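You operate a simulated robot arm through the tools that you are given. There is no shell and no other tool. Be economical: measure what you need, move in short steps, check, and stop when the job is done.

The job below is to be done with a simulated robot arm. You get a single attempt, and the scene is never put back.

TASK
Dry the damp orange-bound hoop in the cabinet drawer and lay it on the shelf over the sanding bench.
Fine: it is the darker of the two; shut the drawer first; vent open, 75 C, 4 minutes, green button once. Then heat off; open only when the red HEAT lamp is dark and shut the drawer again.

Only the result counts: the job must be done as asked and must still hold three seconds after the hand-in. Knocking over, shifting, dropping, spilling or breaking anything else fails it.

THE ROBOT
A 6-joint arm with a fingered hand on a trunk, on a base that drives. Base frame: it is fixed to the floor where the robot stands at the start and does not move with it; the origin is under the middle of the robot, x ahead of it, y to its left, z up; the surface under the hand at the start is at about z = 800. Units: mm, degrees, N and s.
With the tool pointing down near the work surface it reaches from about 300 to 620 mm from the robot's upright axis, wherever it stands. Its first joint turns from -166.0 to 166.0 degrees. Places, roughly: black cabinet dial [600, 200, 1200]; cabinet drawer [500, 0, 800]; green cabinet button [700, 0, 1100]; red heat lamp [700, -100, 1300]; shelf over the sanding bench [800, 800, 1300]; white cabinet dial [600, 200, 1100]; white cabinet lamp [700, -100, 1200]; yellow vent slider [600, 100, 1300]. Payload 3.2 kg.
The TCP is the grasp point between the finger pads, 22 mm short of the fingertips. In the tool frame z runs along the fingers and y along their closing line. The gripper opens to 112 mm. The gripper's body begins 60 mm behind the TCP. The gripper is a hand of 3 fingers: y runs from the thumb to the fingers, the wrist lies at [0, 0, -218] in the tool frame.
Orientation is that of the tool frame in the base frame, as [roll, pitch, yaw] about the fixed x, y, z axes, in that order (R = Rz(yaw) Ry(pitch) Rx(roll)). With the fingers straight down and closing along the base's y, the tool's x points along the base's -x, its y along +y and its z along -z.

THE INTERFACE
- The arm moves only by the tool jog_arm. Its argument "targets" is a list of rows, each a list of 6 numbers: the shift along the tool's x, y, z in units of 50 mm (1.0 is 50 mm), then the turn, a rotation vector about the tool's x, y, z in units of 6 degrees (1.0 is 6 degrees). In form: [[dx, dy, dz, ax, ay, az], ...]. A call has 1 to 10 rows; each row shifts and turns the commanded pose from where the row before left it, along the tool's axes as they then stand. A call with a number of a shift or a turn outside -1 to 1 is refused whole. Each row takes 0.2 s and may step no farther than 50 mm and 8.6 degrees from the row before; otherwise, the whole call is refused. A pose out of reach is approached as far as the arm can. The call stops where the force on the tool passes 40 N (or 10 N more than at its start, if that is more) or the arm is blocked; 0.2 s more then pass. In this call time passes only in rows, and 0.2 s behind the last. It gives the time, the measured TCP pose, the force on the tool (base axes), the opening and the grip force at its end, in the units of the frame above (readings bear some noise), with the torque about the TCP (base axes, N m) and any sound that the robot's microphone picked up.
- Cameras (640 x 400 px; columns grow to the right, rows downward): "scene" is now at [20.8, 144.4, 1499.8]; the picture's right is [-0.26, -0.96, 0.00], its down [-0.64, 0.17, -0.75] and it looks along [0.72, -0.20, -0.66] (base axes); focal length 236 px, centre (320, 200). "wrist" rides on the gripper at [66, 3, -80] in the tool frame; the picture's right is [-0.05, 1.00, 0.00], its down [-0.77, -0.04, -0.64] and it looks along [-0.64, -0.03, 0.77] (tool axes); focal length 275 px, centre (320, 200). There is no depth. A picture from a camera that has moved, and an enlarged one, comes with that camera's place and axes in the base frame and with its lens.
- snapshot(camera): a new picture of that camera. No time passes.
- raise_lower(by): slides the trunk up (or, below 0, down) by that many mm; the arm and the scene camera ride with it, the base frame stays. It gives what a move gives, with no picture.
- roll_base(legs): drives the robot by 1 to 6 legs, each [ahead, turn to the left] in mm and degrees, along the robot's own axes; the way and the turn of a leg run together, so that a leg with both is an arc; at most 1500 mm and 180 degrees a leg. The arm and the cameras ride along, it lands a little off, and it stops where it bumps. It gives what a move gives.
- move_fingers(finger1, finger2, thumb_bend): sets how far each is bent, from 0 (flat) to 1 (curled in); at 0.3 the hand is open as for a grip, at 0.7 the pads meet at the TCP. One left out holds its place. A second passes; each finger stops where it meets its share of the squeeze, and holds until it gets a number again. It is the only way to open and close the hand. It gives what a move gives, with no picture; readings hold the bend of each and the force on the fingers (four entries, about 0 where the hand has none), thumb and palm.
- turn_head(pan, tilt): turns the head with the scene camera to pan (to the left, within 155 degrees either way) and tilt (down, from -29 to 69), counted from straight ahead of the robot. It gives what a move gives.
- close_up(camera, box): a new picture of the part [left, top, right, bottom] of that camera's present view, enlarged. No time passes.
- sign_off(): hands the job in; it is judged then, once.

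Go step by step. Nothing tells you exact positions but the pictures and the camera data: compare them with the known pose of the tool, close in by small moves and look again before you grip or let go. The budget is 120 turns and 78 pictures, counting those below and the enlarged ones. Unless the task says otherwise, let go and move clear before handing in.

The tools are called as name(argument=value, ...) on one line, values as JSON. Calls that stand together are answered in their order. jog_arm: Moves the arm, as the interface text tells. Its arguments: {"type":"object","properties":{"targets":{"type":"array","items":{"type":"array","items":{"type":"number"}}}},"required":["targets"]} The other tools are called the same way: raise_lower (by) slides the trunk up or down; move_fingers (finger1, finger2, thumb_bend) moves the fingers one by one; roll_base (legs) drives the base; turn_head (pan, tilt) turns the head that bears the scene camera; snapshot (camera) takes a picture; close_up (camera, box) takes an enlarged picture of a part of a camera's view; sign_off () hands the job in.

At the start:

```text
time: 0.0
position: [400.8, -36.4, 1000.9]
ee_rot: [-180.0, -0.1, 180.0]
ft_force: [0.1, -0.6, 0.2]
ft_torque: [0.0, 0.03, 0.01]
width: 111.8
gripper_force: 0.1
shape: jaw
bend: [0.3, 0.3, 0.3]
finger forces: [0.1, 0.0, 0.0, 0.0, 0.0, 0.0]
trunk travel left (down, up): [-525.0, 65.0]
robot x, y, heading: [0.4, -2.4, -0.0]
head pan, tilt: [-15.2, 41.3]
```

scene: 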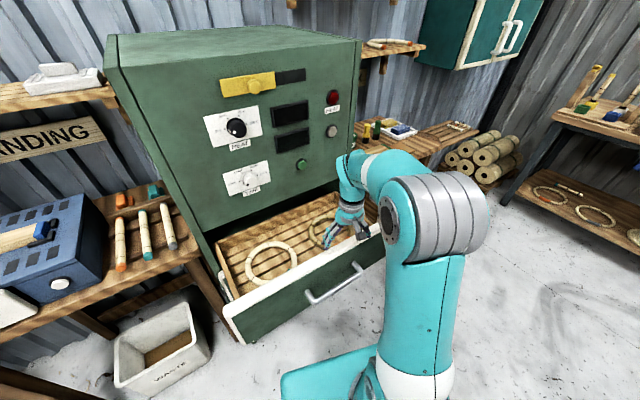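
wrist: 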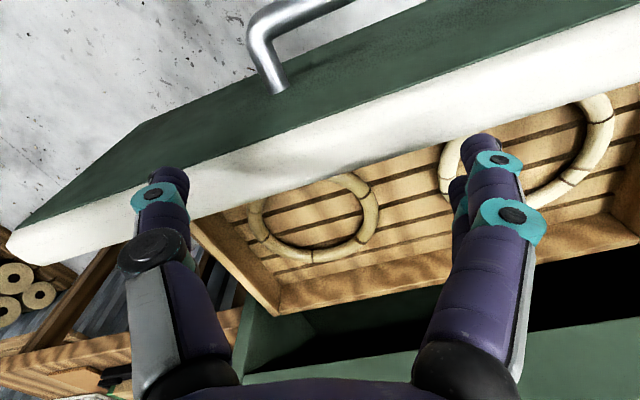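

The drawer is open with two hoops in it, and more hoops lie on a rack to the right. I'll look closer at the cabinet front and the hoops.

close_up(camera="scene", box=[190, 60, 390, 185])

close_up(camera="scene", box=[200, 180, 400, 305])

close_up(camera="scene", box=[480, 130, 640, 250])

```text
3.20 times, centred on (290, 122) of scene
camera zoom: at [20.8, 144.4, 1499.8], right [-0.26, -0.96, 0.0], down [-0.64, 0.17, -0.75], along [0.72, -0.2, -0.66], focal length 754 px, centre (416, 448)
```

zoom: 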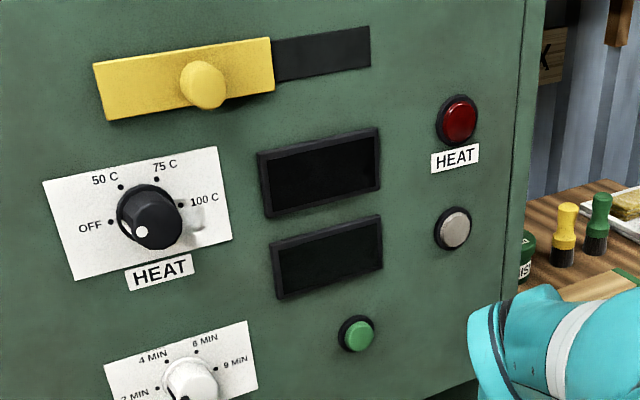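

```text
3.20 times, centred on (300, 242) of scene
camera zoom: at [20.8, 144.4, 1499.8], right [-0.26, -0.96, 0.0], down [-0.64, 0.17, -0.75], along [0.72, -0.2, -0.66], focal length 754 px, centre (384, 64)
```

zoom: 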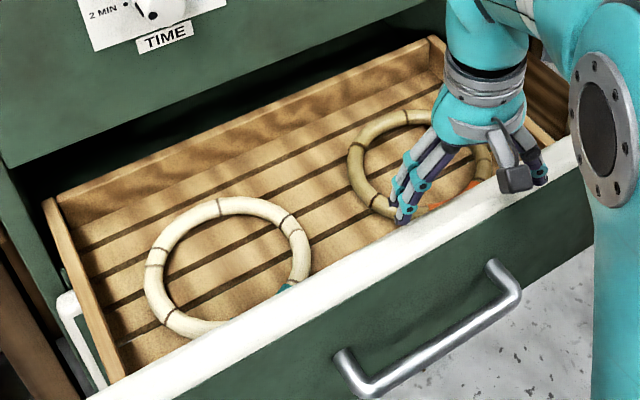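

```text
3.33 times, centred on (560, 190) of scene
camera zoom: at [20.8, 144.4, 1499.8], right [-0.26, -0.96, 0.0], down [-0.64, 0.17, -0.75], along [0.72, -0.2, -0.66], focal length 785 px, centre (-480, 233)
```

zoom: 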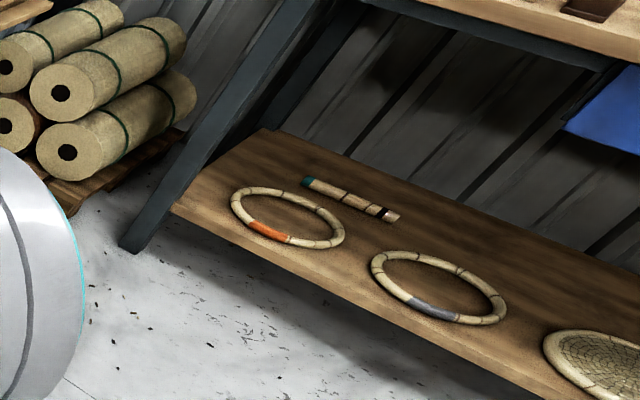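

The darker orange-bound hoop is the right one in the drawer. I want finer views of the vent slider and the dials.

close_up(camera="scene", box=[210, 60, 310, 122])

close_up(camera="scene", box=[200, 105, 300, 205])

turn_head(pan=60, tilt=15)

snapshot(camera="scene")

turn_head(pan=150, tilt=40)

snapshot(camera="scene")

turn_head(pan=-140, tilt=40)

snapshot(camera="scene")

```text
6.40 times, centred on (260, 91) of scene
camera zoom: at [20.8, 144.4, 1499.8], right [-0.26, -0.96, 0.0], down [-0.64, 0.17, -0.75], along [0.72, -0.2, -0.66], focal length 1507 px, centre (704, 898)
```

zoom: 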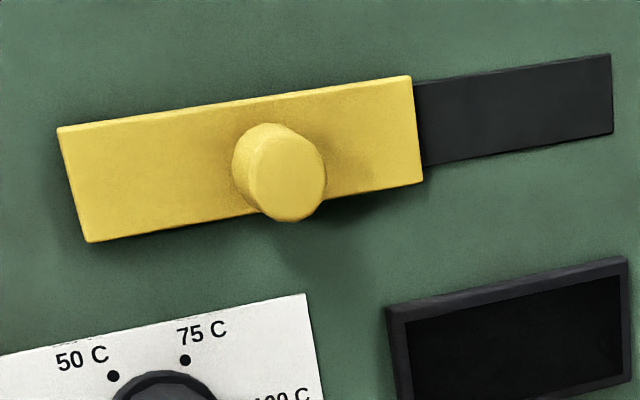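

```text
4.00 times, centred on (250, 155) of scene
camera zoom: at [20.8, 144.4, 1499.8], right [-0.26, -0.96, 0.0], down [-0.64, 0.17, -0.75], along [0.72, -0.2, -0.66], focal length 942 px, centre (600, 380)
```

zoom: 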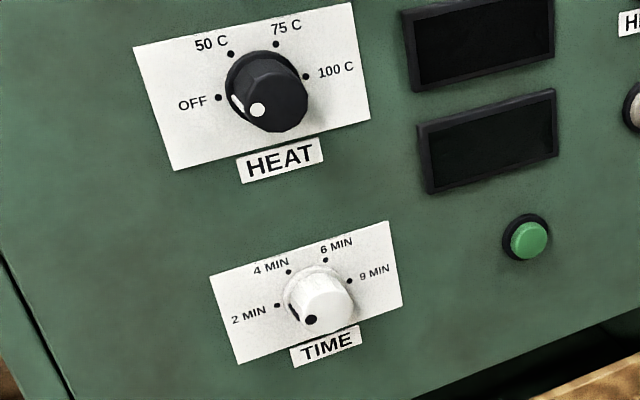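

```text
time: 1.5
position: [401.8, -35.9, 999.9]
ee_rot: [-180.0, 0.0, 179.9]
ft_force: [-0.1, -0.5, -0.3]
ft_torque: [-0.03, 0.0, 0.0]
width: 112.0
gripper_force: 0.0
shape: jaw
bend: [0.3, 0.3, 0.3]
finger forces: [0.1, 0.0, 0.0, 0.0, 0.1, 0.1]
trunk travel left (down, up): [-525.0, 65.0]
robot x, y, heading: [0.1, 1.3, -0.1]
head pan, tilt: [60.0, 15.0]
```

```text
70 pictures are left
camera scene: at [-13.6, 247.3, 1541.3], right [0.87, -0.5, 0.0], down [-0.13, -0.22, -0.97], along [0.48, 0.84, -0.26], focal length 236 px, centre (320, 200)
```

scene: 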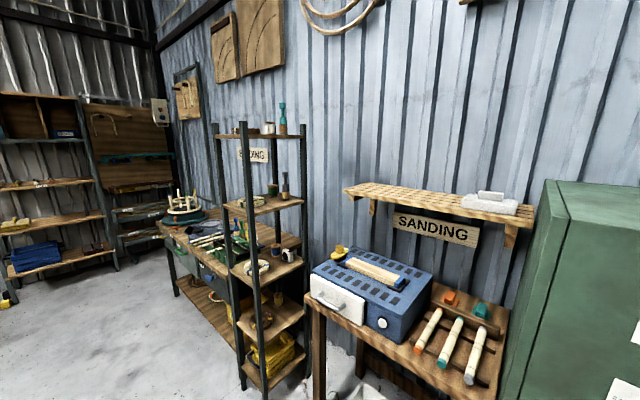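

```text
time: 3.1
position: [401.7, -36.3, 999.2]
ee_rot: [180.0, 0.0, -180.0]
ft_force: [0.0, 1.2, -0.7]
ft_torque: [0.01, 0.01, 0.02]
width: 112.0
gripper_force: 0.1
shape: jaw
bend: [0.3, 0.3, 0.3]
finger forces: [0.0, 0.0, 0.0, 0.0, 0.0, 0.0]
trunk travel left (down, up): [-525.0, 65.0]
robot x, y, heading: [0.7, 0.4, -0.2]
head pan, tilt: [150.0, 40.0]
```

```text
69 pictures are left
camera scene: at [-134.0, 209.0, 1501.8], right [0.5, 0.87, 0.0], down [0.56, -0.32, -0.77], along [-0.66, 0.38, -0.64], focal length 236 px, centre (320, 200)
```

scene: 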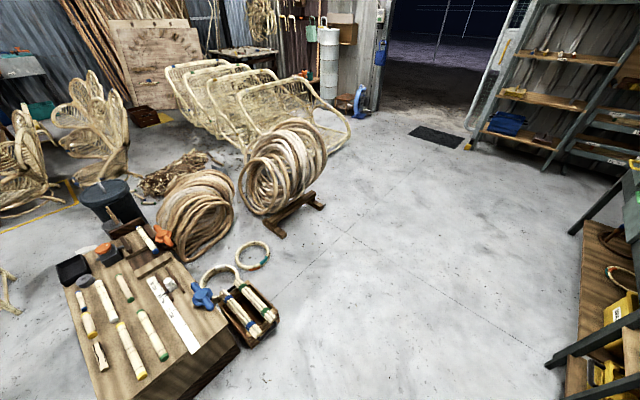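

```text
time: 7.1
position: [401.4, -35.4, 1000.2]
ee_rot: [-180.0, 0.0, -179.9]
ft_force: [0.0, 0.1, -0.4]
ft_torque: [-0.03, 0.04, -0.01]
width: 112.1
gripper_force: 0.1
shape: jaw
bend: [0.3, 0.3, 0.3]
finger forces: [0.0, 0.0, 0.0, 0.0, 0.1, 0.0]
trunk travel left (down, up): [-525.0, 65.0]
robot x, y, heading: [2.5, -2.9, -0.0]
head pan, tilt: [-140.0, 40.0]
```

```text
68 pictures are left
camera scene: at [-125.5, 111.7, 1501.8], right [-0.64, 0.77, 0.0], down [0.49, 0.41, -0.77], along [-0.59, -0.49, -0.64], focal length 236 px, centre (320, 200)
```

scene: 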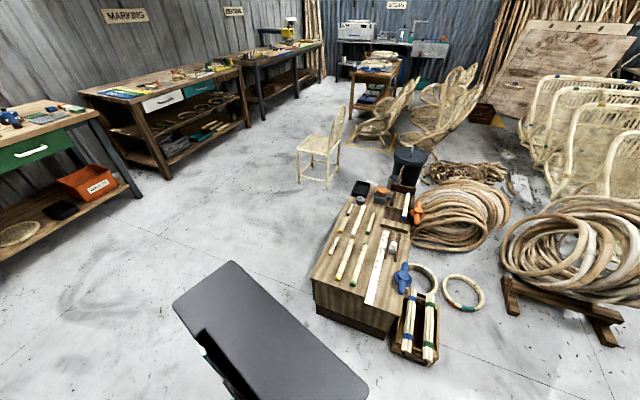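

The damp hoop is the orange-bound one at the drawer's right, and the cabinet stands turned about 16 degrees, facing my right. I'll back away so that I face the drawer square on, then look again.

roll_base(legs=[[0, 36], [-250, 0], [0, -20]])

turn_head(pan=-10, tilt=35)

snapshot(camera="scene")

```text
time: 11.7
position: [192.9, -69.6, 1001.2]
ee_rot: [179.9, 0.0, -163.4]
ft_force: [-0.1, 0.0, -0.3]
ft_torque: [-0.02, -0.02, 0.01]
width: 112.1
gripper_force: 0.1
shape: jaw
bend: [0.3, 0.3, 0.3]
finger forces: [0.0, 0.0, 0.0, 0.0, 0.0, 0.1]
trunk travel left (down, up): [-525.0, 65.0]
robot x, y, heading: [-203.0, -149.3, 16.5]
head pan, tilt: [-140.0, 40.0]
```

```text
time: 13.8
position: [193.2, -70.0, 999.8]
ee_rot: [180.0, 0.0, -163.4]
ft_force: [-0.2, 0.1, 0.8]
ft_torque: [-0.01, -0.04, 0.0]
width: 111.8
gripper_force: 0.0
shape: jaw
bend: [0.3, 0.3, 0.3]
finger forces: [0.1, 0.0, 0.1, 0.1, 0.0, 0.0]
trunk travel left (down, up): [-525.0, 65.0]
robot x, y, heading: [-202.1, -149.6, 16.5]
head pan, tilt: [-10.0, 35.0]
```

```text
67 pictures are left
camera scene: at [-219.7, 2.9, 1509.3], right [0.12, -0.99, 0.0], down [-0.57, -0.07, -0.82], along [0.81, 0.09, -0.57], focal length 236 px, centre (320, 200)
```

scene: 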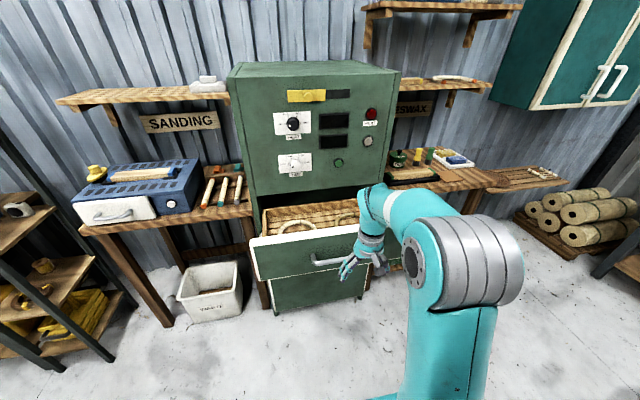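

I now face the cabinet squarely. I'll zoom in on the drawer front and the panel to measure them from here.

close_up(camera="scene", box=[220, 190, 420, 315])

close_up(camera="scene", box=[225, 60, 405, 180])

snapshot(camera="wrist")

```text
3.20 times, centred on (320, 252) of scene
camera zoom: at [-219.7, 2.9, 1509.3], right [0.12, -0.99, 0.0], down [-0.57, -0.07, -0.82], along [0.81, 0.09, -0.57], focal length 754 px, centre (320, 32)
```

zoom: 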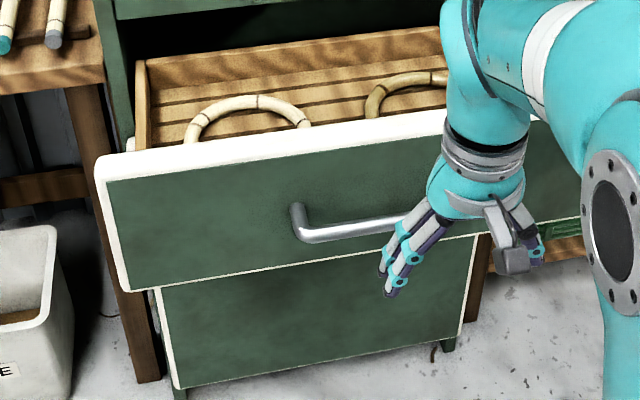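

```text
3.33 times, centred on (315, 120) of scene
camera zoom: at [-219.7, 2.9, 1509.3], right [0.12, -0.99, 0.0], down [-0.57, -0.07, -0.82], along [0.81, 0.09, -0.57], focal length 785 px, centre (337, 467)
```

zoom: 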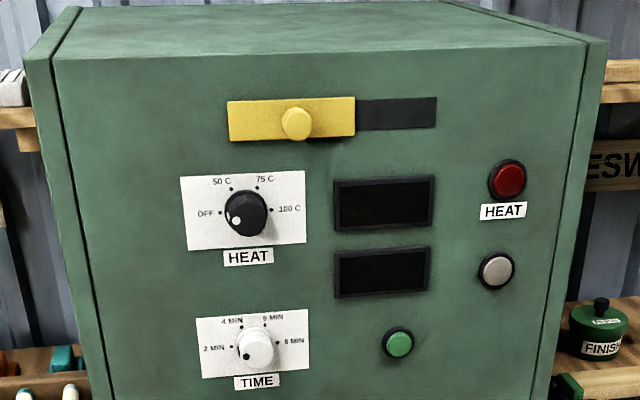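

```text
64 pictures are left
camera wrist: at [129.1, -85.1, 1079.8], right [-0.24, 0.97, 0.0], down [0.75, 0.19, 0.64], along [0.62, 0.15, -0.77], focal length 275 px, centre (320, 200)
```

wrist: 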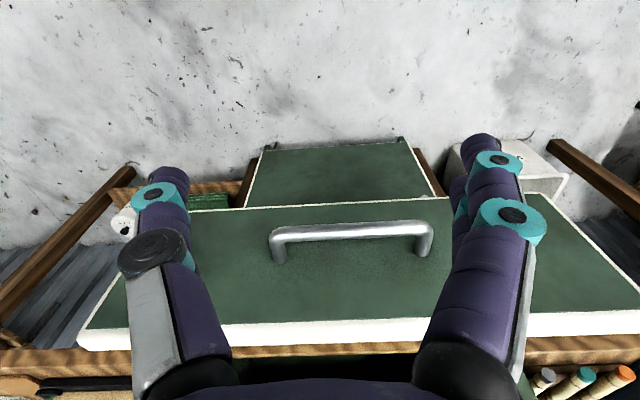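

The drawer front works out at about 355 mm ahead along the cabinet's axis (bar near [324, -5, 881]), open by about 300 mm. I'll back off a little and swing the hand to point forward.

roll_base(legs=[[-130, -0.5]])

jog_arm(targets=[[-0.456, 0, -0.024, 0, -1, 0], [-0.456, 0, -0.024, 0, -1, 0], [-0.456, 0, -0.024, 0, -1, 0], [-0.456, 0, -0.024, 0, -1, 0], [-0.456, 0, -0.024, 0, -1, 0], [-0.456, 0, -0.024, 0, -1, 0], [-0.456, 0, -0.024, 0, -1, 0], [-0.456, 0, -0.024, 0, -1, 0]])

jog_arm(targets=[[-0.456, 0, -0.024, 0, -1, 0], [-0.456, 0, -0.024, 0, -1, 0], [-0.456, 0, -0.024, 0, -1, 0], [-0.456, 0, -0.024, 0, -1, 0], [-0.456, 0, -0.024, 0, -1, 0], [-0.456, 0, -0.024, 0, -1, 0], [-0.456, 0, -0.024, 0, -1, 0]])

jog_arm(targets=[[0, 0, 0, 0, 0, -1], [0, 0, 0, 0, 0, -1], [0, 0, 0, 0, 0, -1], [0, 0, 0, 0, 0, -1], [0, 0, 0, 0, 0, -1], [0, 0, 0, 0, 0, -1], [0, 0, 0, 0, 0, -1], [0, 0, 0, 0, 0, -1]])

jog_arm(targets=[[0, 0, 0, 0, 0, -1], [0, 0, 0, 0, 0, -1], [0, 0, 0, 0, 0, -1], [0, 0, 0, 0, 0, -1], [0, 0, 0, 0, 0, -1], [0, 0, 0, 0, 0, -1], [0, 0, 0, 0, 0, -1]])

snapshot(camera="scene")

```text
time: 15.1
position: [70.1, -109.0, 1000.3]
ee_rot: [179.9, 0.1, -164.0]
ft_force: [0.0, 0.1, 0.3]
ft_torque: [0.01, -0.02, -0.04]
width: 111.9
gripper_force: 0.2
shape: jaw
bend: [0.3, 0.3, 0.3]
finger forces: [0.0, 0.0, 0.1, 0.0, 0.1, 0.1]
trunk travel left (down, up): [-525.0, 65.0]
robot x, y, heading: [-323.9, -184.4, 15.9]
head pan, tilt: [-10.0, 35.0]
```

```text
time: 16.9
position: [226.1, -65.4, 1075.0]
ee_rot: [-179.9, 48.1, -163.8]
ft_force: [-0.3, 0.1, 0.5]
ft_torque: [0.01, -0.04, -0.04]
width: 111.6
gripper_force: 0.0
shape: jaw
bend: [0.3, 0.3, 0.3]
finger forces: [0.0, 0.1, 0.0, 0.0, 0.1, 0.0]
trunk travel left (down, up): [-525.0, 65.0]
robot x, y, heading: [-324.4, -184.4, 15.9]
head pan, tilt: [-10.0, 35.0]
```

```text
time: 18.5
position: [327.4, -21.9, 1340.9]
ee_rot: [175.4, 89.7, -168.6]
ft_force: [-0.8, -0.1, -0.8]
ft_torque: [0.0, -0.02, -0.01]
width: 111.8
gripper_force: 0.0
shape: jaw
bend: [0.3, 0.3, 0.3]
finger forces: [0.0, 0.0, 0.1, 0.0, 0.1, 0.1]
out of reach, approached as far as the arm can: row 3, 4, 5, 6, 7
trunk travel left (down, up): [-525.0, 65.0]
robot x, y, heading: [-322.8, -187.1, 16.1]
head pan, tilt: [-10.0, 35.0]
```

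```text
time: 20.3
position: [329.8, -16.0, 1351.2]
ee_rot: [-90.4, 41.8, -74.6]
ft_force: [-0.3, 0.3, -0.5]
ft_torque: [0.0, -0.01, 0.02]
width: 111.8
gripper_force: 0.0
shape: jaw
bend: [0.3, 0.3, 0.3]
finger forces: [0.1, 0.0, 0.0, 0.1, 0.0, 0.0]
out of reach, approached as far as the arm can: row 1, 4, 6, 8
trunk travel left (down, up): [-525.0, 65.0]
robot x, y, heading: [-319.4, -185.0, 16.3]
head pan, tilt: [-10.0, 35.0]
```

```text
time: 21.9
position: [327.6, 0.1, 1353.0]
ee_rot: [-89.8, -0.2, -74.5]
ft_force: [1.0, 0.4, 0.3]
ft_torque: [-0.02, 0.0, 0.0]
width: 112.1
gripper_force: 0.0
shape: jaw
bend: [0.3, 0.3, 0.3]
finger forces: [0.1, 0.0, 0.0, 0.0, 0.1, 0.0]
out of reach, approached as far as the arm can: row 2, 4, 6
trunk travel left (down, up): [-525.0, 65.0]
robot x, y, heading: [-320.2, -184.5, 16.1]
head pan, tilt: [-10.0, 35.0]
```

```text
63 pictures are left
camera scene: at [-340.5, -32.8, 1509.3], right [0.11, -0.99, 0.0], down [-0.57, -0.06, -0.82], along [0.81, 0.09, -0.57], focal length 236 px, centre (320, 200)
```

scene: 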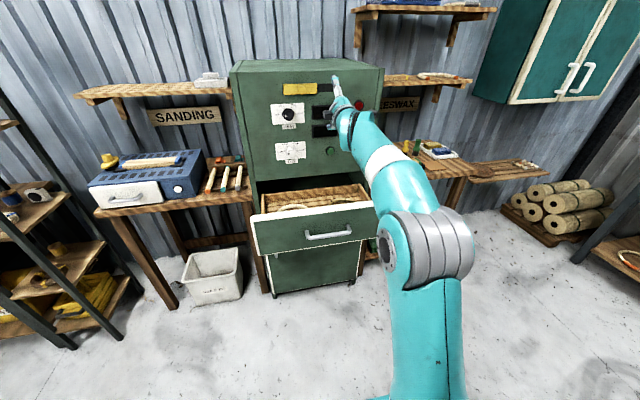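

The hand now points squarely at the cabinet, thumb up. I'll draw it back before lowering the trunk to the height of the bar.

jog_arm(targets=[[0, 0, -1, 0, 0, 0], [0, 0, -1, 0, 0, 0]])

```text
time: 22.5
position: [230.9, -31.2, 1354.5]
ee_rot: [-89.9, 0.0, -73.9]
ft_force: [1.0, 0.2, 0.4]
ft_torque: [-0.01, 0.0, 0.0]
width: 111.8
gripper_force: 0.1
shape: jaw
bend: [0.3, 0.3, 0.3]
finger forces: [0.0, 0.0, 0.1, 0.0, 0.0, 0.0]
trunk travel left (down, up): [-525.0, 65.0]
robot x, y, heading: [-320.1, -189.2, 16.0]
head pan, tilt: [-10.0, 35.0]
```

raise_lower(by=-470)

snapshot(camera="scene")

snapshot(camera="wrist")

```text
refused: -470 is not a number from -400 to 400
```

```text
62 pictures are left
camera scene: at [-341.3, -33.0, 1509.3], right [0.11, -0.99, 0.0], down [-0.57, -0.06, -0.82], along [0.81, 0.09, -0.57], focal length 236 px, centre (320, 200)
```

scene: 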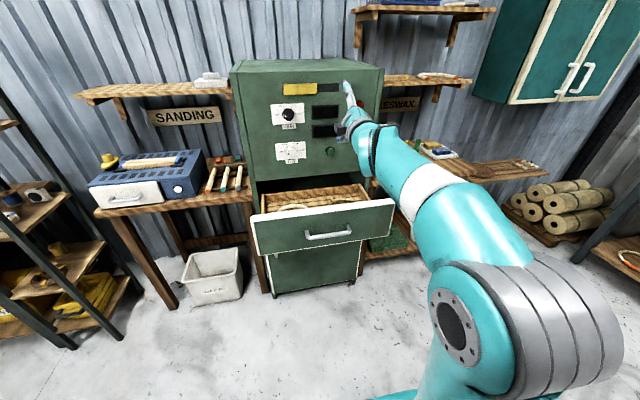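

```text
61 pictures are left
camera wrist: at [171.1, -117.0, 1350.1], right [-0.01, 0.04, -1.0], down [-0.83, 0.56, 0.04], along [0.56, 0.82, 0.03], focal length 275 px, centre (320, 200)
```

wrist: 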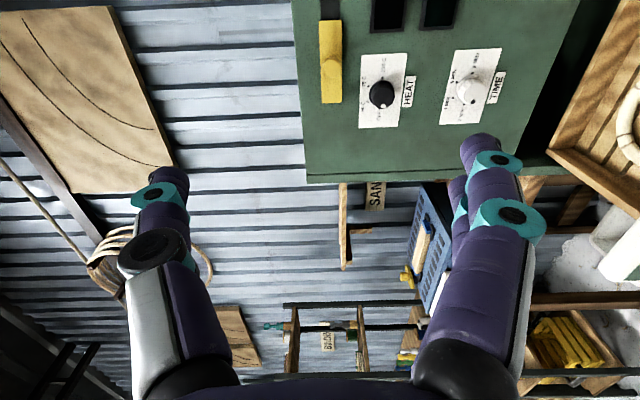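

The trunk takes at most 400 mm at once, so I'll lower it in two steps.

raise_lower(by=-350)

raise_lower(by=-120)

snapshot(camera="scene")

snapshot(camera="wrist")

```text
time: 25.9
position: [231.2, -31.0, 1003.3]
ee_rot: [-90.0, 0.1, -73.9]
ft_force: [0.3, 0.2, 0.5]
ft_torque: [-0.02, -0.01, 0.0]
width: 111.7
gripper_force: 0.0
shape: jaw
bend: [0.3, 0.3, 0.3]
finger forces: [0.0, 0.0, 0.1, 0.0, 0.0, 0.0]
trunk travel left (down, up): [-175.0, 415.0]
robot x, y, heading: [-326.9, -185.5, 15.9]
head pan, tilt: [-10.0, 35.0]
```

```text
time: 27.4
position: [232.4, -30.3, 884.3]
ee_rot: [-90.0, 0.0, -73.9]
ft_force: [-0.7, 0.8, 0.3]
ft_torque: [-0.03, 0.0, -0.02]
width: 111.8
gripper_force: 0.1
shape: jaw
bend: [0.3, 0.3, 0.3]
finger forces: [0.0, 0.0, 0.0, 0.0, 0.0, 0.0]
trunk travel left (down, up): [-55.0, 535.0]
robot x, y, heading: [-325.0, -185.6, 16.1]
head pan, tilt: [-10.0, 35.0]
```

```text
60 pictures are left
camera scene: at [-340.5, -32.9, 1039.3], right [0.11, -0.99, 0.0], down [-0.57, -0.06, -0.82], along [0.81, 0.09, -0.57], focal length 236 px, centre (320, 200)
```

scene: 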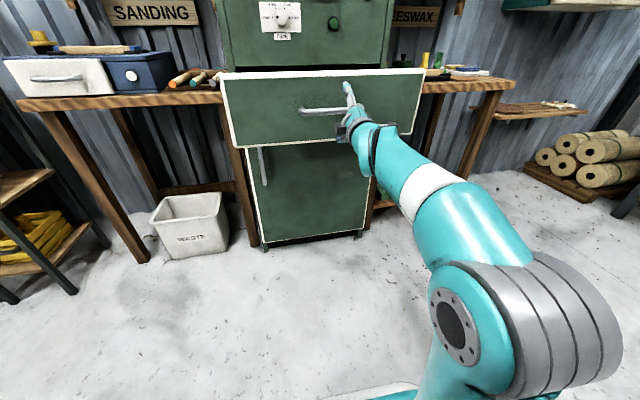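

```text
59 pictures are left
camera wrist: at [172.2, -116.9, 879.9], right [-0.01, 0.04, -1.0], down [-0.82, 0.56, 0.04], along [0.56, 0.82, 0.03], focal length 275 px, centre (320, 200)
```

wrist: 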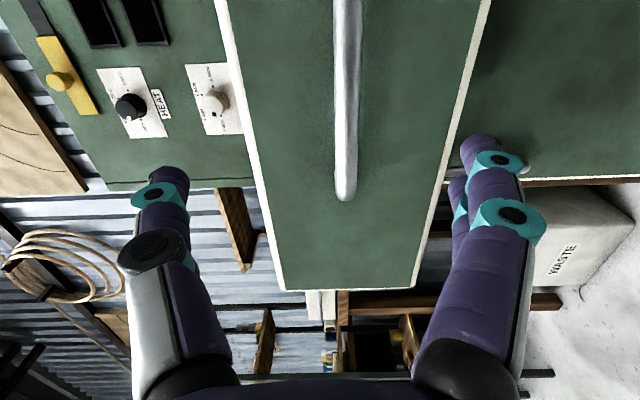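

The bar is at about z 868, slightly below the hand and straight ahead. I'll move onto it and look before closing.

jog_arm(targets=[[0, 0.28, 0.6, 0, 0, 0], [0, 0, 0.6, 0, 0, 0], [0, 0, 0.5, 0, 0, 0]])

snapshot(camera="wrist")

```text
time: 28.2
position: [311.6, -8.5, 869.8]
ee_rot: [-89.9, 0.0, -73.9]
ft_force: [0.5, -0.2, -0.7]
ft_torque: [-0.02, 0.0, 0.02]
width: 111.9
gripper_force: 0.1
shape: jaw
bend: [0.3, 0.3, 0.3]
finger forces: [0.0, 0.1, 0.0, 0.0, 0.0, 0.0]
trunk travel left (down, up): [-55.0, 535.0]
robot x, y, heading: [-322.1, -190.2, 15.9]
head pan, tilt: [-10.0, 35.0]
```

```text
58 pictures are left
camera wrist: at [252.9, -94.0, 866.6], right [-0.01, 0.05, -1.0], down [-0.82, 0.56, 0.04], along [0.57, 0.82, 0.03], focal length 275 px, centre (320, 200)
```

wrist: 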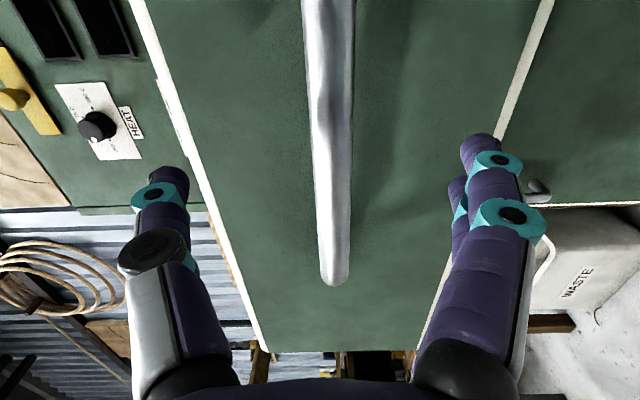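

The bar is 15 mm ahead of the grasp point. I'll go that far and close on it.

jog_arm(targets=[[0, 0, 0.26, 0, 0, 0]])

move_fingers(finger1=0.7, finger2=0.7, thumb_bend=0.7)

snapshot(camera="wrist")

```text
time: 28.6
position: [323.9, -4.3, 870.0]
ee_rot: [-89.9, 0.0, -74.0]
ft_force: [-0.4, -0.8, -0.5]
ft_torque: [0.02, 0.0, 0.01]
width: 111.9
gripper_force: 0.1
shape: jaw
bend: [0.3, 0.3, 0.3]
finger forces: [0.1, 0.0, 0.0, 0.1, 0.1, 0.0]
trunk travel left (down, up): [-55.0, 535.0]
robot x, y, heading: [-324.2, -188.1, 16.2]
head pan, tilt: [-10.0, 35.0]
```

```text
time: 29.6
position: [325.2, -3.3, 867.7]
ee_rot: [-90.0, 0.0, -73.8]
ft_force: [0.9, 0.5, -7.5]
ft_torque: [-0.05, 0.12, -0.03]
width: 14.2
gripper_force: 5.3
shape: fingers
bend: [0.64, 0.64, 0.69]
finger forces: [5.0, 4.8, 0.1, 0.0, 2.4, 0.0]
trunk travel left (down, up): [-55.0, 535.0]
robot x, y, heading: [-324.4, -187.6, 16.3]
head pan, tilt: [-10.0, 35.0]
```

```text
57 pictures are left
camera wrist: at [266.8, -89.8, 864.8], right [-0.01, 0.04, -1.0], down [-0.82, 0.56, 0.04], along [0.57, 0.82, 0.03], focal length 275 px, centre (320, 200)
```

wrist: 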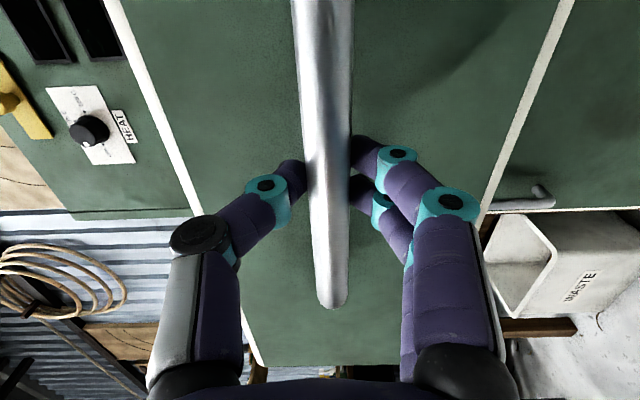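

The bar is held. I'll push a little with the arm to see how the drawer runs.

jog_arm(targets=[[0, 0, 0.5, 0, 0, 0], [0, 0, 0.5, 0, 0, 0]])

```text
time: 30.2
position: [349.0, 8.4, 875.3]
ee_rot: [-88.9, -0.1, -72.0]
ft_force: [-0.5, 0.1, -0.1]
ft_torque: [0.01, -0.04, -0.03]
width: 2.9
gripper_force: 0.1
shape: fingers
bend: [0.7, 0.7, 0.7]
finger forces: [0.0, 0.0, 0.1, 0.0, 0.0, 0.0]
out of reach, approached as far as the arm can: row 1, 2
trunk travel left (down, up): [-55.0, 535.0]
robot x, y, heading: [-325.9, -186.5, 16.3]
head pan, tilt: [-10.0, 35.0]
```

The arm reached its limit and the fingers seem to have slipped off. I'll look.

snapshot(camera="wrist")

```text
56 pictures are left
camera wrist: at [291.1, -79.1, 869.1], right [0.0, 0.05, -1.0], down [-0.84, 0.54, 0.02], along [0.54, 0.84, 0.04], focal length 275 px, centre (320, 200)
```

wrist: 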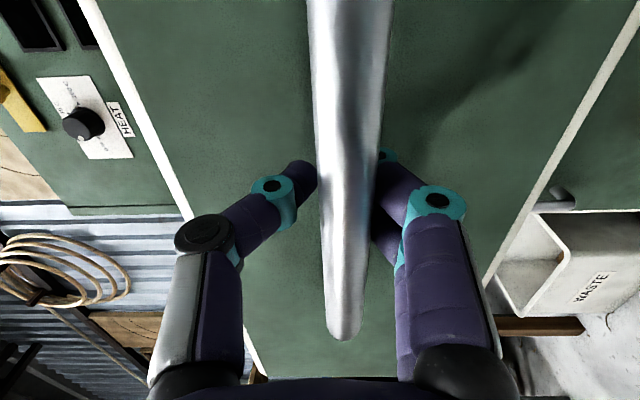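

The fingertips have closed behind the bar, so the drawer is caged and can be pushed or pulled. I'll push by driving the base forward a little.

roll_base(legs=[[60, 0]])

snapshot(camera="wrist")

```text
time: 31.2
position: [405.1, 24.3, 871.7]
ee_rot: [-89.2, -0.2, -72.0]
ft_force: [0.9, 0.1, -2.0]
ft_torque: [0.0, -0.04, -0.02]
width: 3.1
gripper_force: 0.4
shape: fingers
bend: [0.69, 0.69, 0.7]
finger forces: [0.7, 0.5, 0.0, 0.1, 0.0, 0.1]
trunk travel left (down, up): [-55.0, 535.0]
robot x, y, heading: [-269.9, -165.9, 16.0]
head pan, tilt: [-10.0, 35.0]
```

```text
55 pictures are left
camera wrist: at [348.7, -62.9, 867.8], right [0.0, 0.05, -1.0], down [-0.84, 0.54, 0.03], along [0.54, 0.84, 0.04], focal length 275 px, centre (320, 200)
```

wrist: 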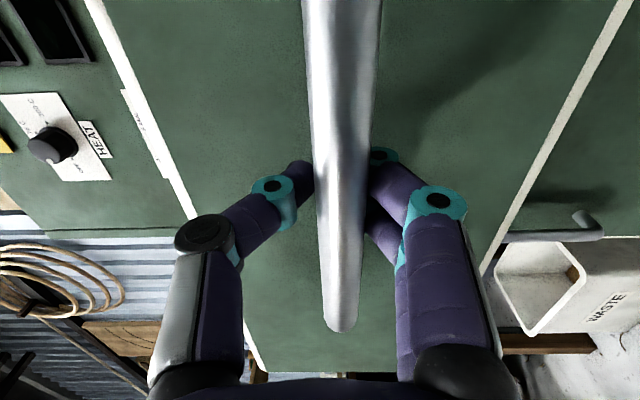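

The drawer is sliding in with the hand. I'll continue.

roll_base(legs=[[170, 0]])

turn_head(pan=10, tilt=15)

snapshot(camera="scene")

```text
time: 32.6
position: [564.9, 70.5, 871.9]
ee_rot: [-89.1, -0.1, -72.0]
ft_force: [0.7, -0.2, 0.6]
ft_torque: [-0.01, 0.0, 0.0]
width: 2.5
gripper_force: 0.3
shape: fingers
bend: [0.7, 0.7, 0.7]
finger forces: [0.3, 0.2, 0.2, 0.0, 0.1, 0.1]
trunk travel left (down, up): [-55.0, 535.0]
robot x, y, heading: [-108.8, -120.9, 16.1]
head pan, tilt: [-10.0, 35.0]
```

```text
time: 33.5
position: [564.2, 71.8, 872.7]
ee_rot: [-89.1, -0.2, -71.9]
ft_force: [-0.8, 0.0, -0.5]
ft_torque: [0.0, 0.0, 0.02]
width: 2.6
gripper_force: 0.2
shape: fingers
bend: [0.7, 0.7, 0.7]
finger forces: [0.2, 0.3, 0.1, 0.1, 0.0, 0.0]
trunk travel left (down, up): [-55.0, 535.0]
robot x, y, heading: [-106.5, -124.4, 16.1]
head pan, tilt: [10.0, 15.0]
```

```text
54 pictures are left
camera scene: at [-127.4, 61.4, 1071.2], right [0.44, -0.9, 0.0], down [-0.23, -0.11, -0.97], along [0.87, 0.42, -0.26], focal length 236 px, centre (320, 200)
```

scene: 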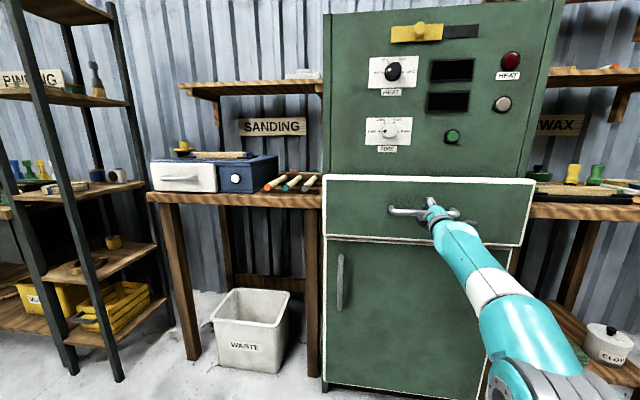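

Nearly there. I'll push on in shorter legs.

roll_base(legs=[[50, 0]])

close_up(camera="scene", box=[310, 130, 570, 290])

```text
time: 34.5
position: [606.3, 83.7, 876.4]
ee_rot: [-88.9, -0.1, -72.0]
ft_force: [-20.8, -6.1, -5.1]
ft_torque: [-0.03, 0.08, 0.01]
width: 0.0
gripper_force: 12.1
shape: fingers
bend: [0.72, 0.72, 0.73]
finger forces: [8.3, 8.6, 0.0, 0.0, 8.1, 0.0]
trunk travel left (down, up): [-55.0, 535.0]
robot x, y, heading: [-64.5, -108.9, 15.9]
head pan, tilt: [10.0, 15.0]
stopped in leg 1: the force on the tool passed its limit at 54 N (the readings are from after the stop); the commanded pose is now the measured one
```

```text
2.46 times, centred on (440, 210) of scene
camera zoom: at [-84.4, 73.8, 1071.4], right [0.44, -0.9, 0.0], down [-0.23, -0.11, -0.97], along [0.87, 0.42, -0.26], focal length 580 px, centre (25, 175)
```

zoom: 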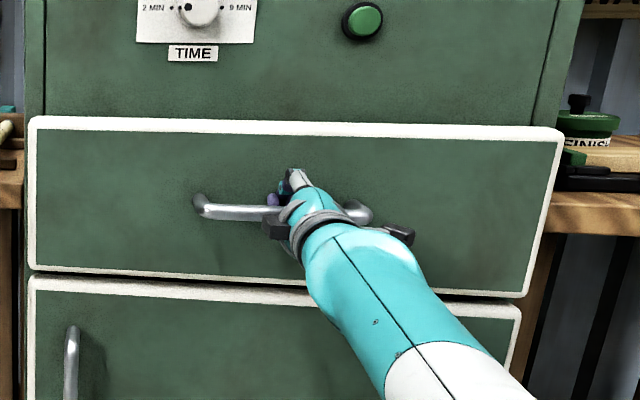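

The drawer is shut against its stop. I'll open the hand, draw back and raise the trunk to the panel.

move_fingers(finger1=0.3, finger2=0.3, thumb_bend=0.3)

roll_base(legs=[[-120, 0]])

raise_lower(by=380)

snapshot(camera="scene")

snapshot(camera="wrist")

```text
time: 34.9
position: [601.0, 80.8, 885.5]
ee_rot: [-88.0, -0.1, -72.2]
ft_force: [-29.9, -9.5, 12.1]
ft_torque: [-0.28, 0.77, 0.01]
width: 82.3
gripper_force: 16.0
shape: fingers
bend: [0.67, 0.68, 0.3]
finger forces: [16.0, 15.6, 0.0, 0.1, 0.0, 0.0]
trunk travel left (down, up): [-55.0, 535.0]
robot x, y, heading: [-67.9, -112.0, 16.1]
head pan, tilt: [10.0, 15.0]
stopped: the force on the tool passed its limit at 47 N (the readings are from after the stop); the commanded pose is now the measured one
```

```text
time: 36.1
position: [490.9, 49.9, 877.5]
ee_rot: [-88.8, -0.1, -72.0]
ft_force: [0.2, 0.2, -0.7]
ft_torque: [0.02, 0.02, -0.02]
width: 111.1
gripper_force: 0.0
shape: fingers
bend: [0.3, 0.3, 0.3]
finger forces: [0.0, 0.0, 0.0, 0.0, 0.0, 0.0]
trunk travel left (down, up): [-55.0, 535.0]
robot x, y, heading: [-179.4, -142.3, 16.0]
head pan, tilt: [10.0, 15.0]
```

```text
time: 39.8
position: [491.3, 49.9, 1255.8]
ee_rot: [-88.8, -0.1, -72.0]
ft_force: [-0.4, -1.3, -0.3]
ft_torque: [-0.02, 0.02, 0.02]
width: 111.3
gripper_force: 0.0
shape: fingers
bend: [0.3, 0.3, 0.3]
finger forces: [0.1, 0.0, 0.1, 0.1, 0.0, 0.0]
trunk travel left (down, up): [-435.0, 155.0]
robot x, y, heading: [-180.3, -143.2, 16.2]
head pan, tilt: [10.0, 15.0]
```

```text
52 pictures are left
camera scene: at [-198.5, 41.0, 1451.3], right [0.44, -0.9, 0.0], down [-0.23, -0.11, -0.97], along [0.87, 0.42, -0.26], focal length 236 px, centre (320, 200)
```

scene: 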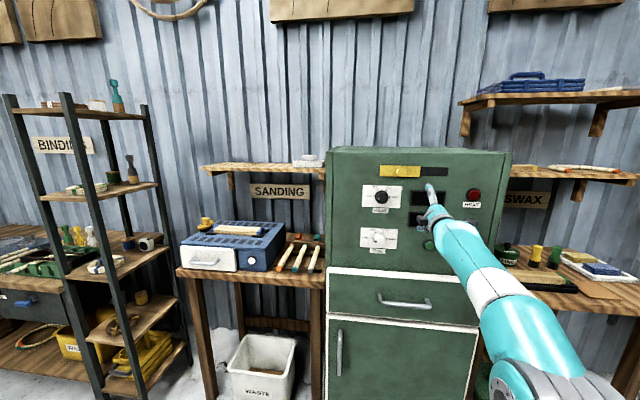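

```text
51 pictures are left
camera wrist: at [435.1, -37.9, 1251.6], right [0.01, 0.05, -1.0], down [-0.84, 0.54, 0.02], along [0.54, 0.84, 0.04], focal length 275 px, centre (320, 200)
```

wrist: 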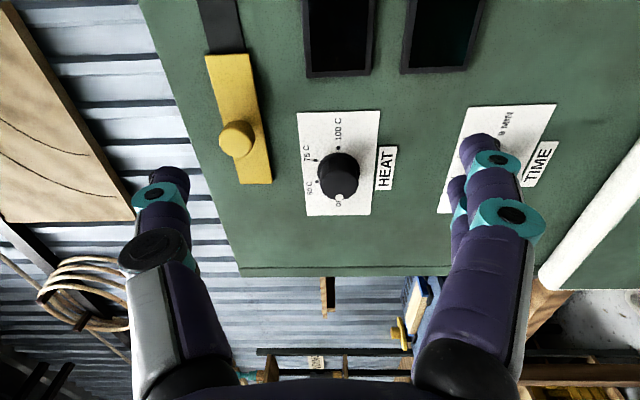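

The drawer is shut and the hand is at dial height. Before touching the vent I'll examine the slider and drawer closely.

close_up(camera="wrist", box=[180, 0, 310, 200])

close_up(camera="scene", box=[320, 140, 520, 265])

```text
2.00 times, centred on (245, 100) of wrist
camera zoom: at [435.1, -37.9, 1251.6], right [0.01, 0.05, -1.0], down [-0.84, 0.54, 0.02], along [0.54, 0.84, 0.04], focal length 551 px, centre (470, 400)
```

zoom: 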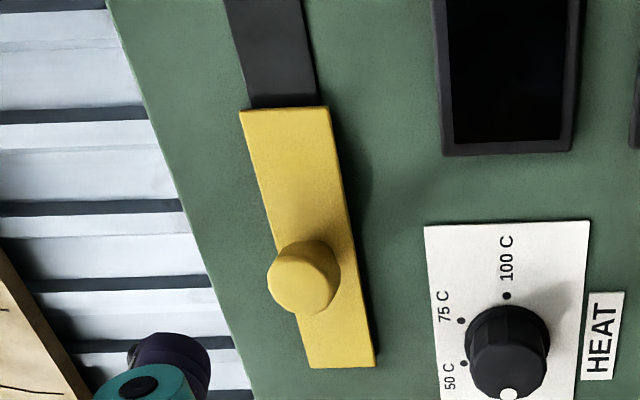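

```text
3.20 times, centred on (420, 202) of scene
camera zoom: at [-198.5, 41.0, 1451.3], right [0.44, -0.9, 0.0], down [-0.23, -0.11, -0.97], along [0.87, 0.42, -0.26], focal length 754 px, centre (0, 192)
```

zoom: 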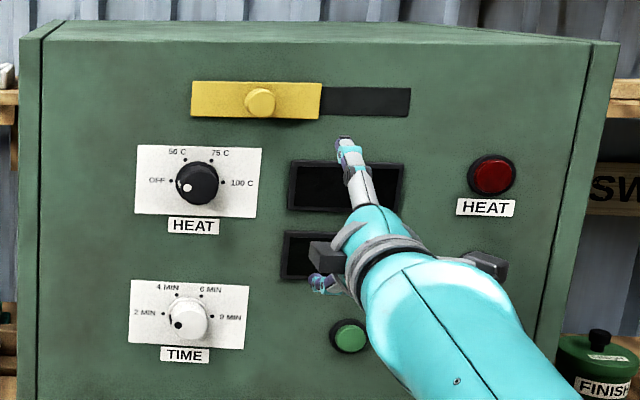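

The slider knob is at about [618, 142, 1339], the heat knob at [612, 196, 1245], the time knob at [612, 197, 1086] and the button at [673, 30, 1074]. I'll line up with the slider knob first.

raise_lower(by=83)

jog_arm(targets=[[-0.5, 0, 0, -0.2, 0.33, 0], [-0.56, 0, 0, 0, 0, 0]])

roll_base(legs=[[100, 0]])

snapshot(camera="wrist")

```text
time: 41.0
position: [492.0, 51.3, 1340.7]
ee_rot: [-88.8, -0.2, -72.1]
ft_force: [0.5, 0.7, -0.4]
ft_torque: [-0.03, 0.0, 0.02]
width: 111.2
gripper_force: 0.0
shape: fingers
bend: [0.3, 0.3, 0.3]
finger forces: [0.0, 0.0, 0.1, 0.0, 0.0, 0.0]
trunk travel left (down, up): [-518.0, 72.0]
robot x, y, heading: [-183.9, -143.2, 16.1]
head pan, tilt: [10.0, 15.0]
```

```text
time: 41.6
position: [483.8, 78.7, 1352.6]
ee_rot: [-85.8, 0.0, -73.9]
ft_force: [-0.3, -0.1, -0.4]
ft_torque: [-0.02, 0.01, 0.01]
width: 111.3
gripper_force: 0.1
shape: fingers
bend: [0.3, 0.3, 0.3]
finger forces: [0.0, 0.1, 0.0, 0.0, 0.0, 0.1]
out of reach, approached as far as the arm can: row 1, 2
trunk travel left (down, up): [-518.0, 72.0]
robot x, y, heading: [-179.2, -142.0, 16.1]
head pan, tilt: [10.0, 15.0]
```

```text
time: 42.8
position: [581.6, 104.9, 1351.0]
ee_rot: [-85.9, 0.0, -73.9]
ft_force: [-0.1, 0.1, 0.3]
ft_torque: [0.02, 0.0, 0.03]
width: 111.1
gripper_force: 0.0
shape: fingers
bend: [0.3, 0.3, 0.3]
finger forces: [0.0, 0.0, 0.0, 0.0, 0.1, 0.1]
trunk travel left (down, up): [-518.0, 72.0]
robot x, y, heading: [-81.6, -114.3, 16.0]
head pan, tilt: [10.0, 15.0]
```

```text
48 pictures are left
camera wrist: at [522.5, 19.8, 1342.9], right [0.05, 0.06, -1.0], down [-0.83, 0.56, -0.01], along [0.56, 0.82, 0.08], focal length 275 px, centre (320, 200)
```

wrist: 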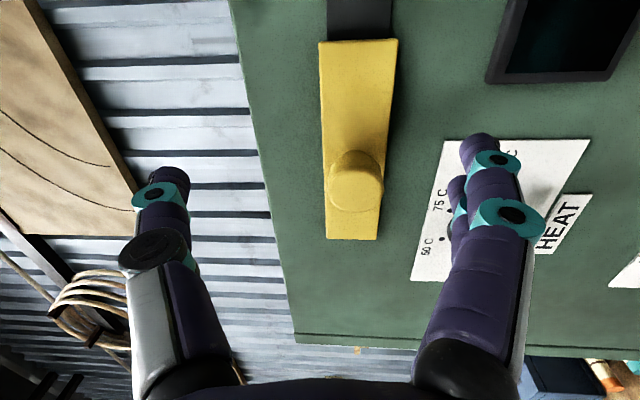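

The arm is near its upper limit, so I'll raise the trunk and lower the hand by as much, straightening the tool at the same time.

raise_lower(by=65)

jog_arm(targets=[[0, 0.8, 0, 0, 0, 0], [-0.25, 0.73, 0, -0.35, 0, 0], [-0.25, 0, 0, -0.35, 0, 0]])

snapshot(camera="wrist")

```text
time: 43.8
position: [580.1, 105.1, 1418.3]
ee_rot: [-85.9, 0.0, -73.9]
ft_force: [1.1, -0.5, -1.0]
ft_torque: [0.01, 0.02, 0.01]
width: 111.3
gripper_force: 0.1
shape: fingers
bend: [0.3, 0.3, 0.3]
finger forces: [0.0, 0.0, 0.1, 0.1, 0.1, 0.0]
trunk travel left (down, up): [-583.0, 7.0]
robot x, y, heading: [-84.3, -115.9, 16.2]
head pan, tilt: [10.0, 15.0]
```

```text
time: 44.6
position: [578.0, 128.8, 1352.1]
ee_rot: [-90.3, 0.0, -73.9]
ft_force: [-1.0, 0.6, 0.4]
ft_torque: [0.02, -0.01, -0.02]
width: 111.5
gripper_force: 0.0
shape: fingers
bend: [0.3, 0.3, 0.3]
finger forces: [0.0, 0.1, 0.1, 0.0, 0.0, 0.0]
out of reach, approached as far as the arm can: row 1
trunk travel left (down, up): [-583.0, 7.0]
robot x, y, heading: [-79.8, -115.7, 15.7]
head pan, tilt: [10.0, 15.0]
```

```text
47 pictures are left
camera wrist: at [519.9, 42.5, 1348.0], right [-0.02, 0.04, -1.0], down [-0.82, 0.56, 0.04], along [0.57, 0.82, 0.03], focal length 275 px, centre (320, 200)
```

wrist: 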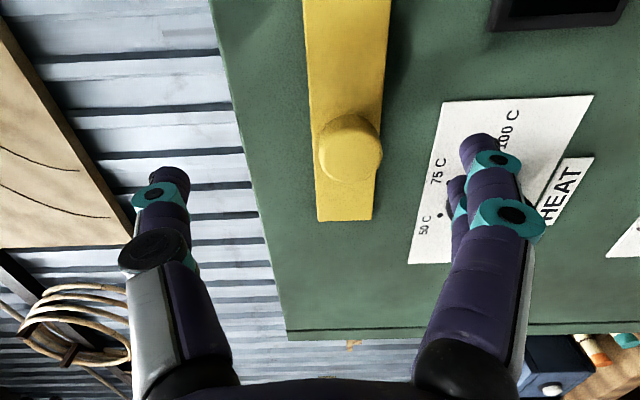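

Knob confirmed at [618, 141, 1336]. I'll move in and close on it.

jog_arm(targets=[[0, 0.3, 0.35, 0, 0, 0], [0, 0, 0.35, 0, 0, 0]])

move_fingers(finger1=0.7, finger2=0.7, thumb_bend=0.7)

snapshot(camera="wrist")

```text
time: 45.2
position: [612.9, 138.4, 1335.3]
ee_rot: [-90.2, -0.1, -73.9]
ft_force: [0.1, 0.1, -0.2]
ft_torque: [-0.01, -0.01, 0.02]
width: 111.3
gripper_force: 0.1
shape: fingers
bend: [0.3, 0.3, 0.3]
finger forces: [0.0, 0.0, 0.0, 0.0, 0.1, 0.0]
trunk travel left (down, up): [-583.0, 7.0]
robot x, y, heading: [-81.3, -116.8, 15.9]
head pan, tilt: [10.0, 15.0]
```

```text
time: 46.2
position: [612.8, 137.2, 1336.3]
ee_rot: [-90.1, 0.0, -73.9]
ft_force: [3.5, 1.4, 3.0]
ft_torque: [-0.03, 0.09, 0.04]
width: 17.1
gripper_force: 8.5
shape: fingers
bend: [0.66, 0.62, 0.65]
finger forces: [2.3, 4.6, 0.0, 0.1, 9.7, 0.1]
trunk travel left (down, up): [-583.0, 7.0]
robot x, y, heading: [-82.1, -113.0, 16.1]
head pan, tilt: [10.0, 15.0]
```

```text
46 pictures are left
camera wrist: at [553.5, 51.8, 1332.4], right [-0.02, 0.04, -1.0], down [-0.82, 0.56, 0.04], along [0.57, 0.82, 0.03], focal length 275 px, centre (320, 200)
```

wrist: 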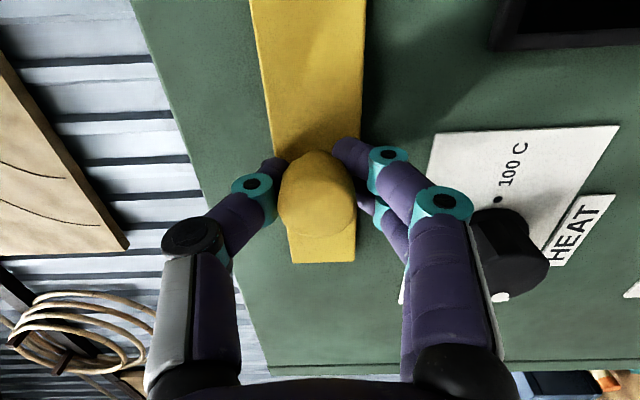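

The grip is a bit off-centre. I'll try a short slide to the right and see whether the plate follows and what it uncovers.

jog_arm(targets=[[0.3, 0, 0, 0, 0, 0], [0.3, 0, 0, 0, 0, 0]])

snapshot(camera="wrist")

```text
time: 46.8
position: [623.7, 109.5, 1336.4]
ee_rot: [-90.1, 0.0, -74.0]
ft_force: [6.3, 1.4, 3.1]
ft_torque: [-0.04, 0.03, 0.01]
width: 16.6
gripper_force: 7.8
shape: fingers
bend: [0.66, 0.62, 0.65]
finger forces: [2.5, 4.1, 0.0, 0.0, 9.7, 0.0]
trunk travel left (down, up): [-583.0, 7.0]
robot x, y, heading: [-85.8, -114.1, 16.1]
head pan, tilt: [10.0, 15.0]
```

```text
45 pictures are left
camera wrist: at [563.1, 22.4, 1332.6], right [-0.02, 0.05, -1.0], down [-0.82, 0.57, 0.04], along [0.57, 0.82, 0.03], focal length 275 px, centre (320, 200)
```

wrist: 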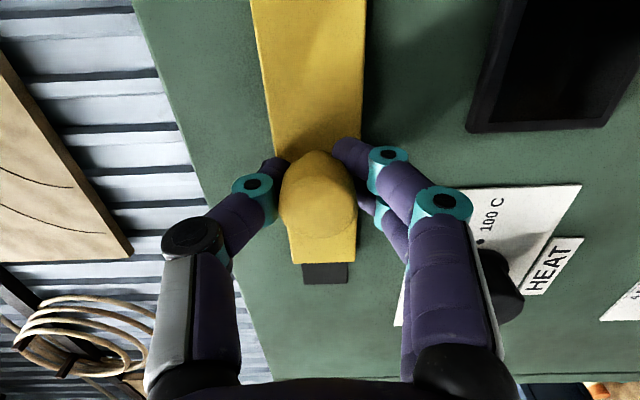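

The plate follows, and the dark track also runs on under its left end, so it was resting at one stop. I'll slide it on to the right-hand stop.

jog_arm(targets=[[0.35, 0, 0, 0, 0, 0], [0.35, 0, 0, 0, 0, 0], [0.3, 0, 0, 0, 0, 0], [0.2, 0, 0, 0, 0, 0], [0.2, 0, 0, 0, 0, 0]])

snapshot(camera="wrist")

snapshot(camera="scene")

```text
time: 48.0
position: [635.2, 74.5, 1336.2]
ee_rot: [-92.1, 0.1, -74.3]
ft_force: [-5.2, -1.0, 5.6]
ft_torque: [0.02, -0.17, 0.01]
width: 15.6
gripper_force: 12.0
shape: fingers
bend: [0.67, 0.64, 0.67]
finger forces: [2.3, 6.9, 0.0, 0.0, 15.2, 0.0]
out of reach, approached as far as the arm can: row 2, 3, 4, 5
trunk travel left (down, up): [-583.0, 7.0]
robot x, y, heading: [-83.2, -116.2, 15.9]
head pan, tilt: [10.0, 15.0]
```

```text
44 pictures are left
camera wrist: at [574.7, -10.5, 1335.3], right [-0.05, 0.04, -1.0], down [-0.82, 0.57, 0.06], along [0.57, 0.82, 0.0], focal length 275 px, centre (320, 200)
```

wrist: 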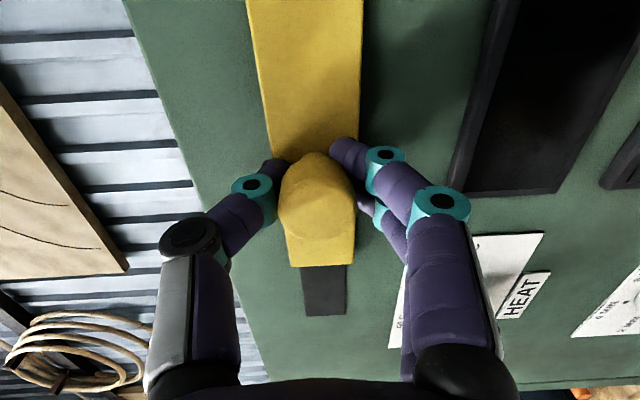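

```text
43 pictures are left
camera scene: at [-104.2, 68.1, 1599.5], right [0.44, -0.9, 0.0], down [-0.23, -0.11, -0.97], along [0.87, 0.42, -0.26], focal length 236 px, centre (320, 200)
```

scene: 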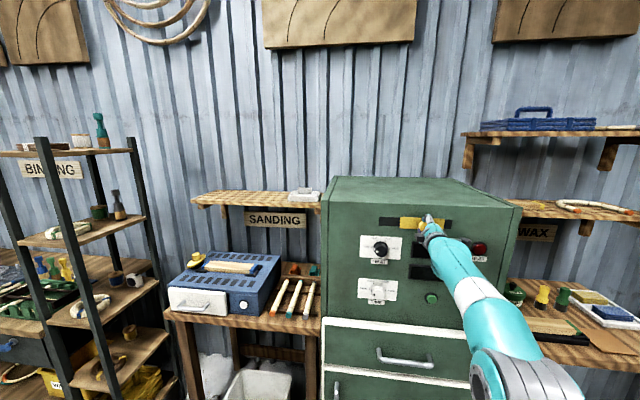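

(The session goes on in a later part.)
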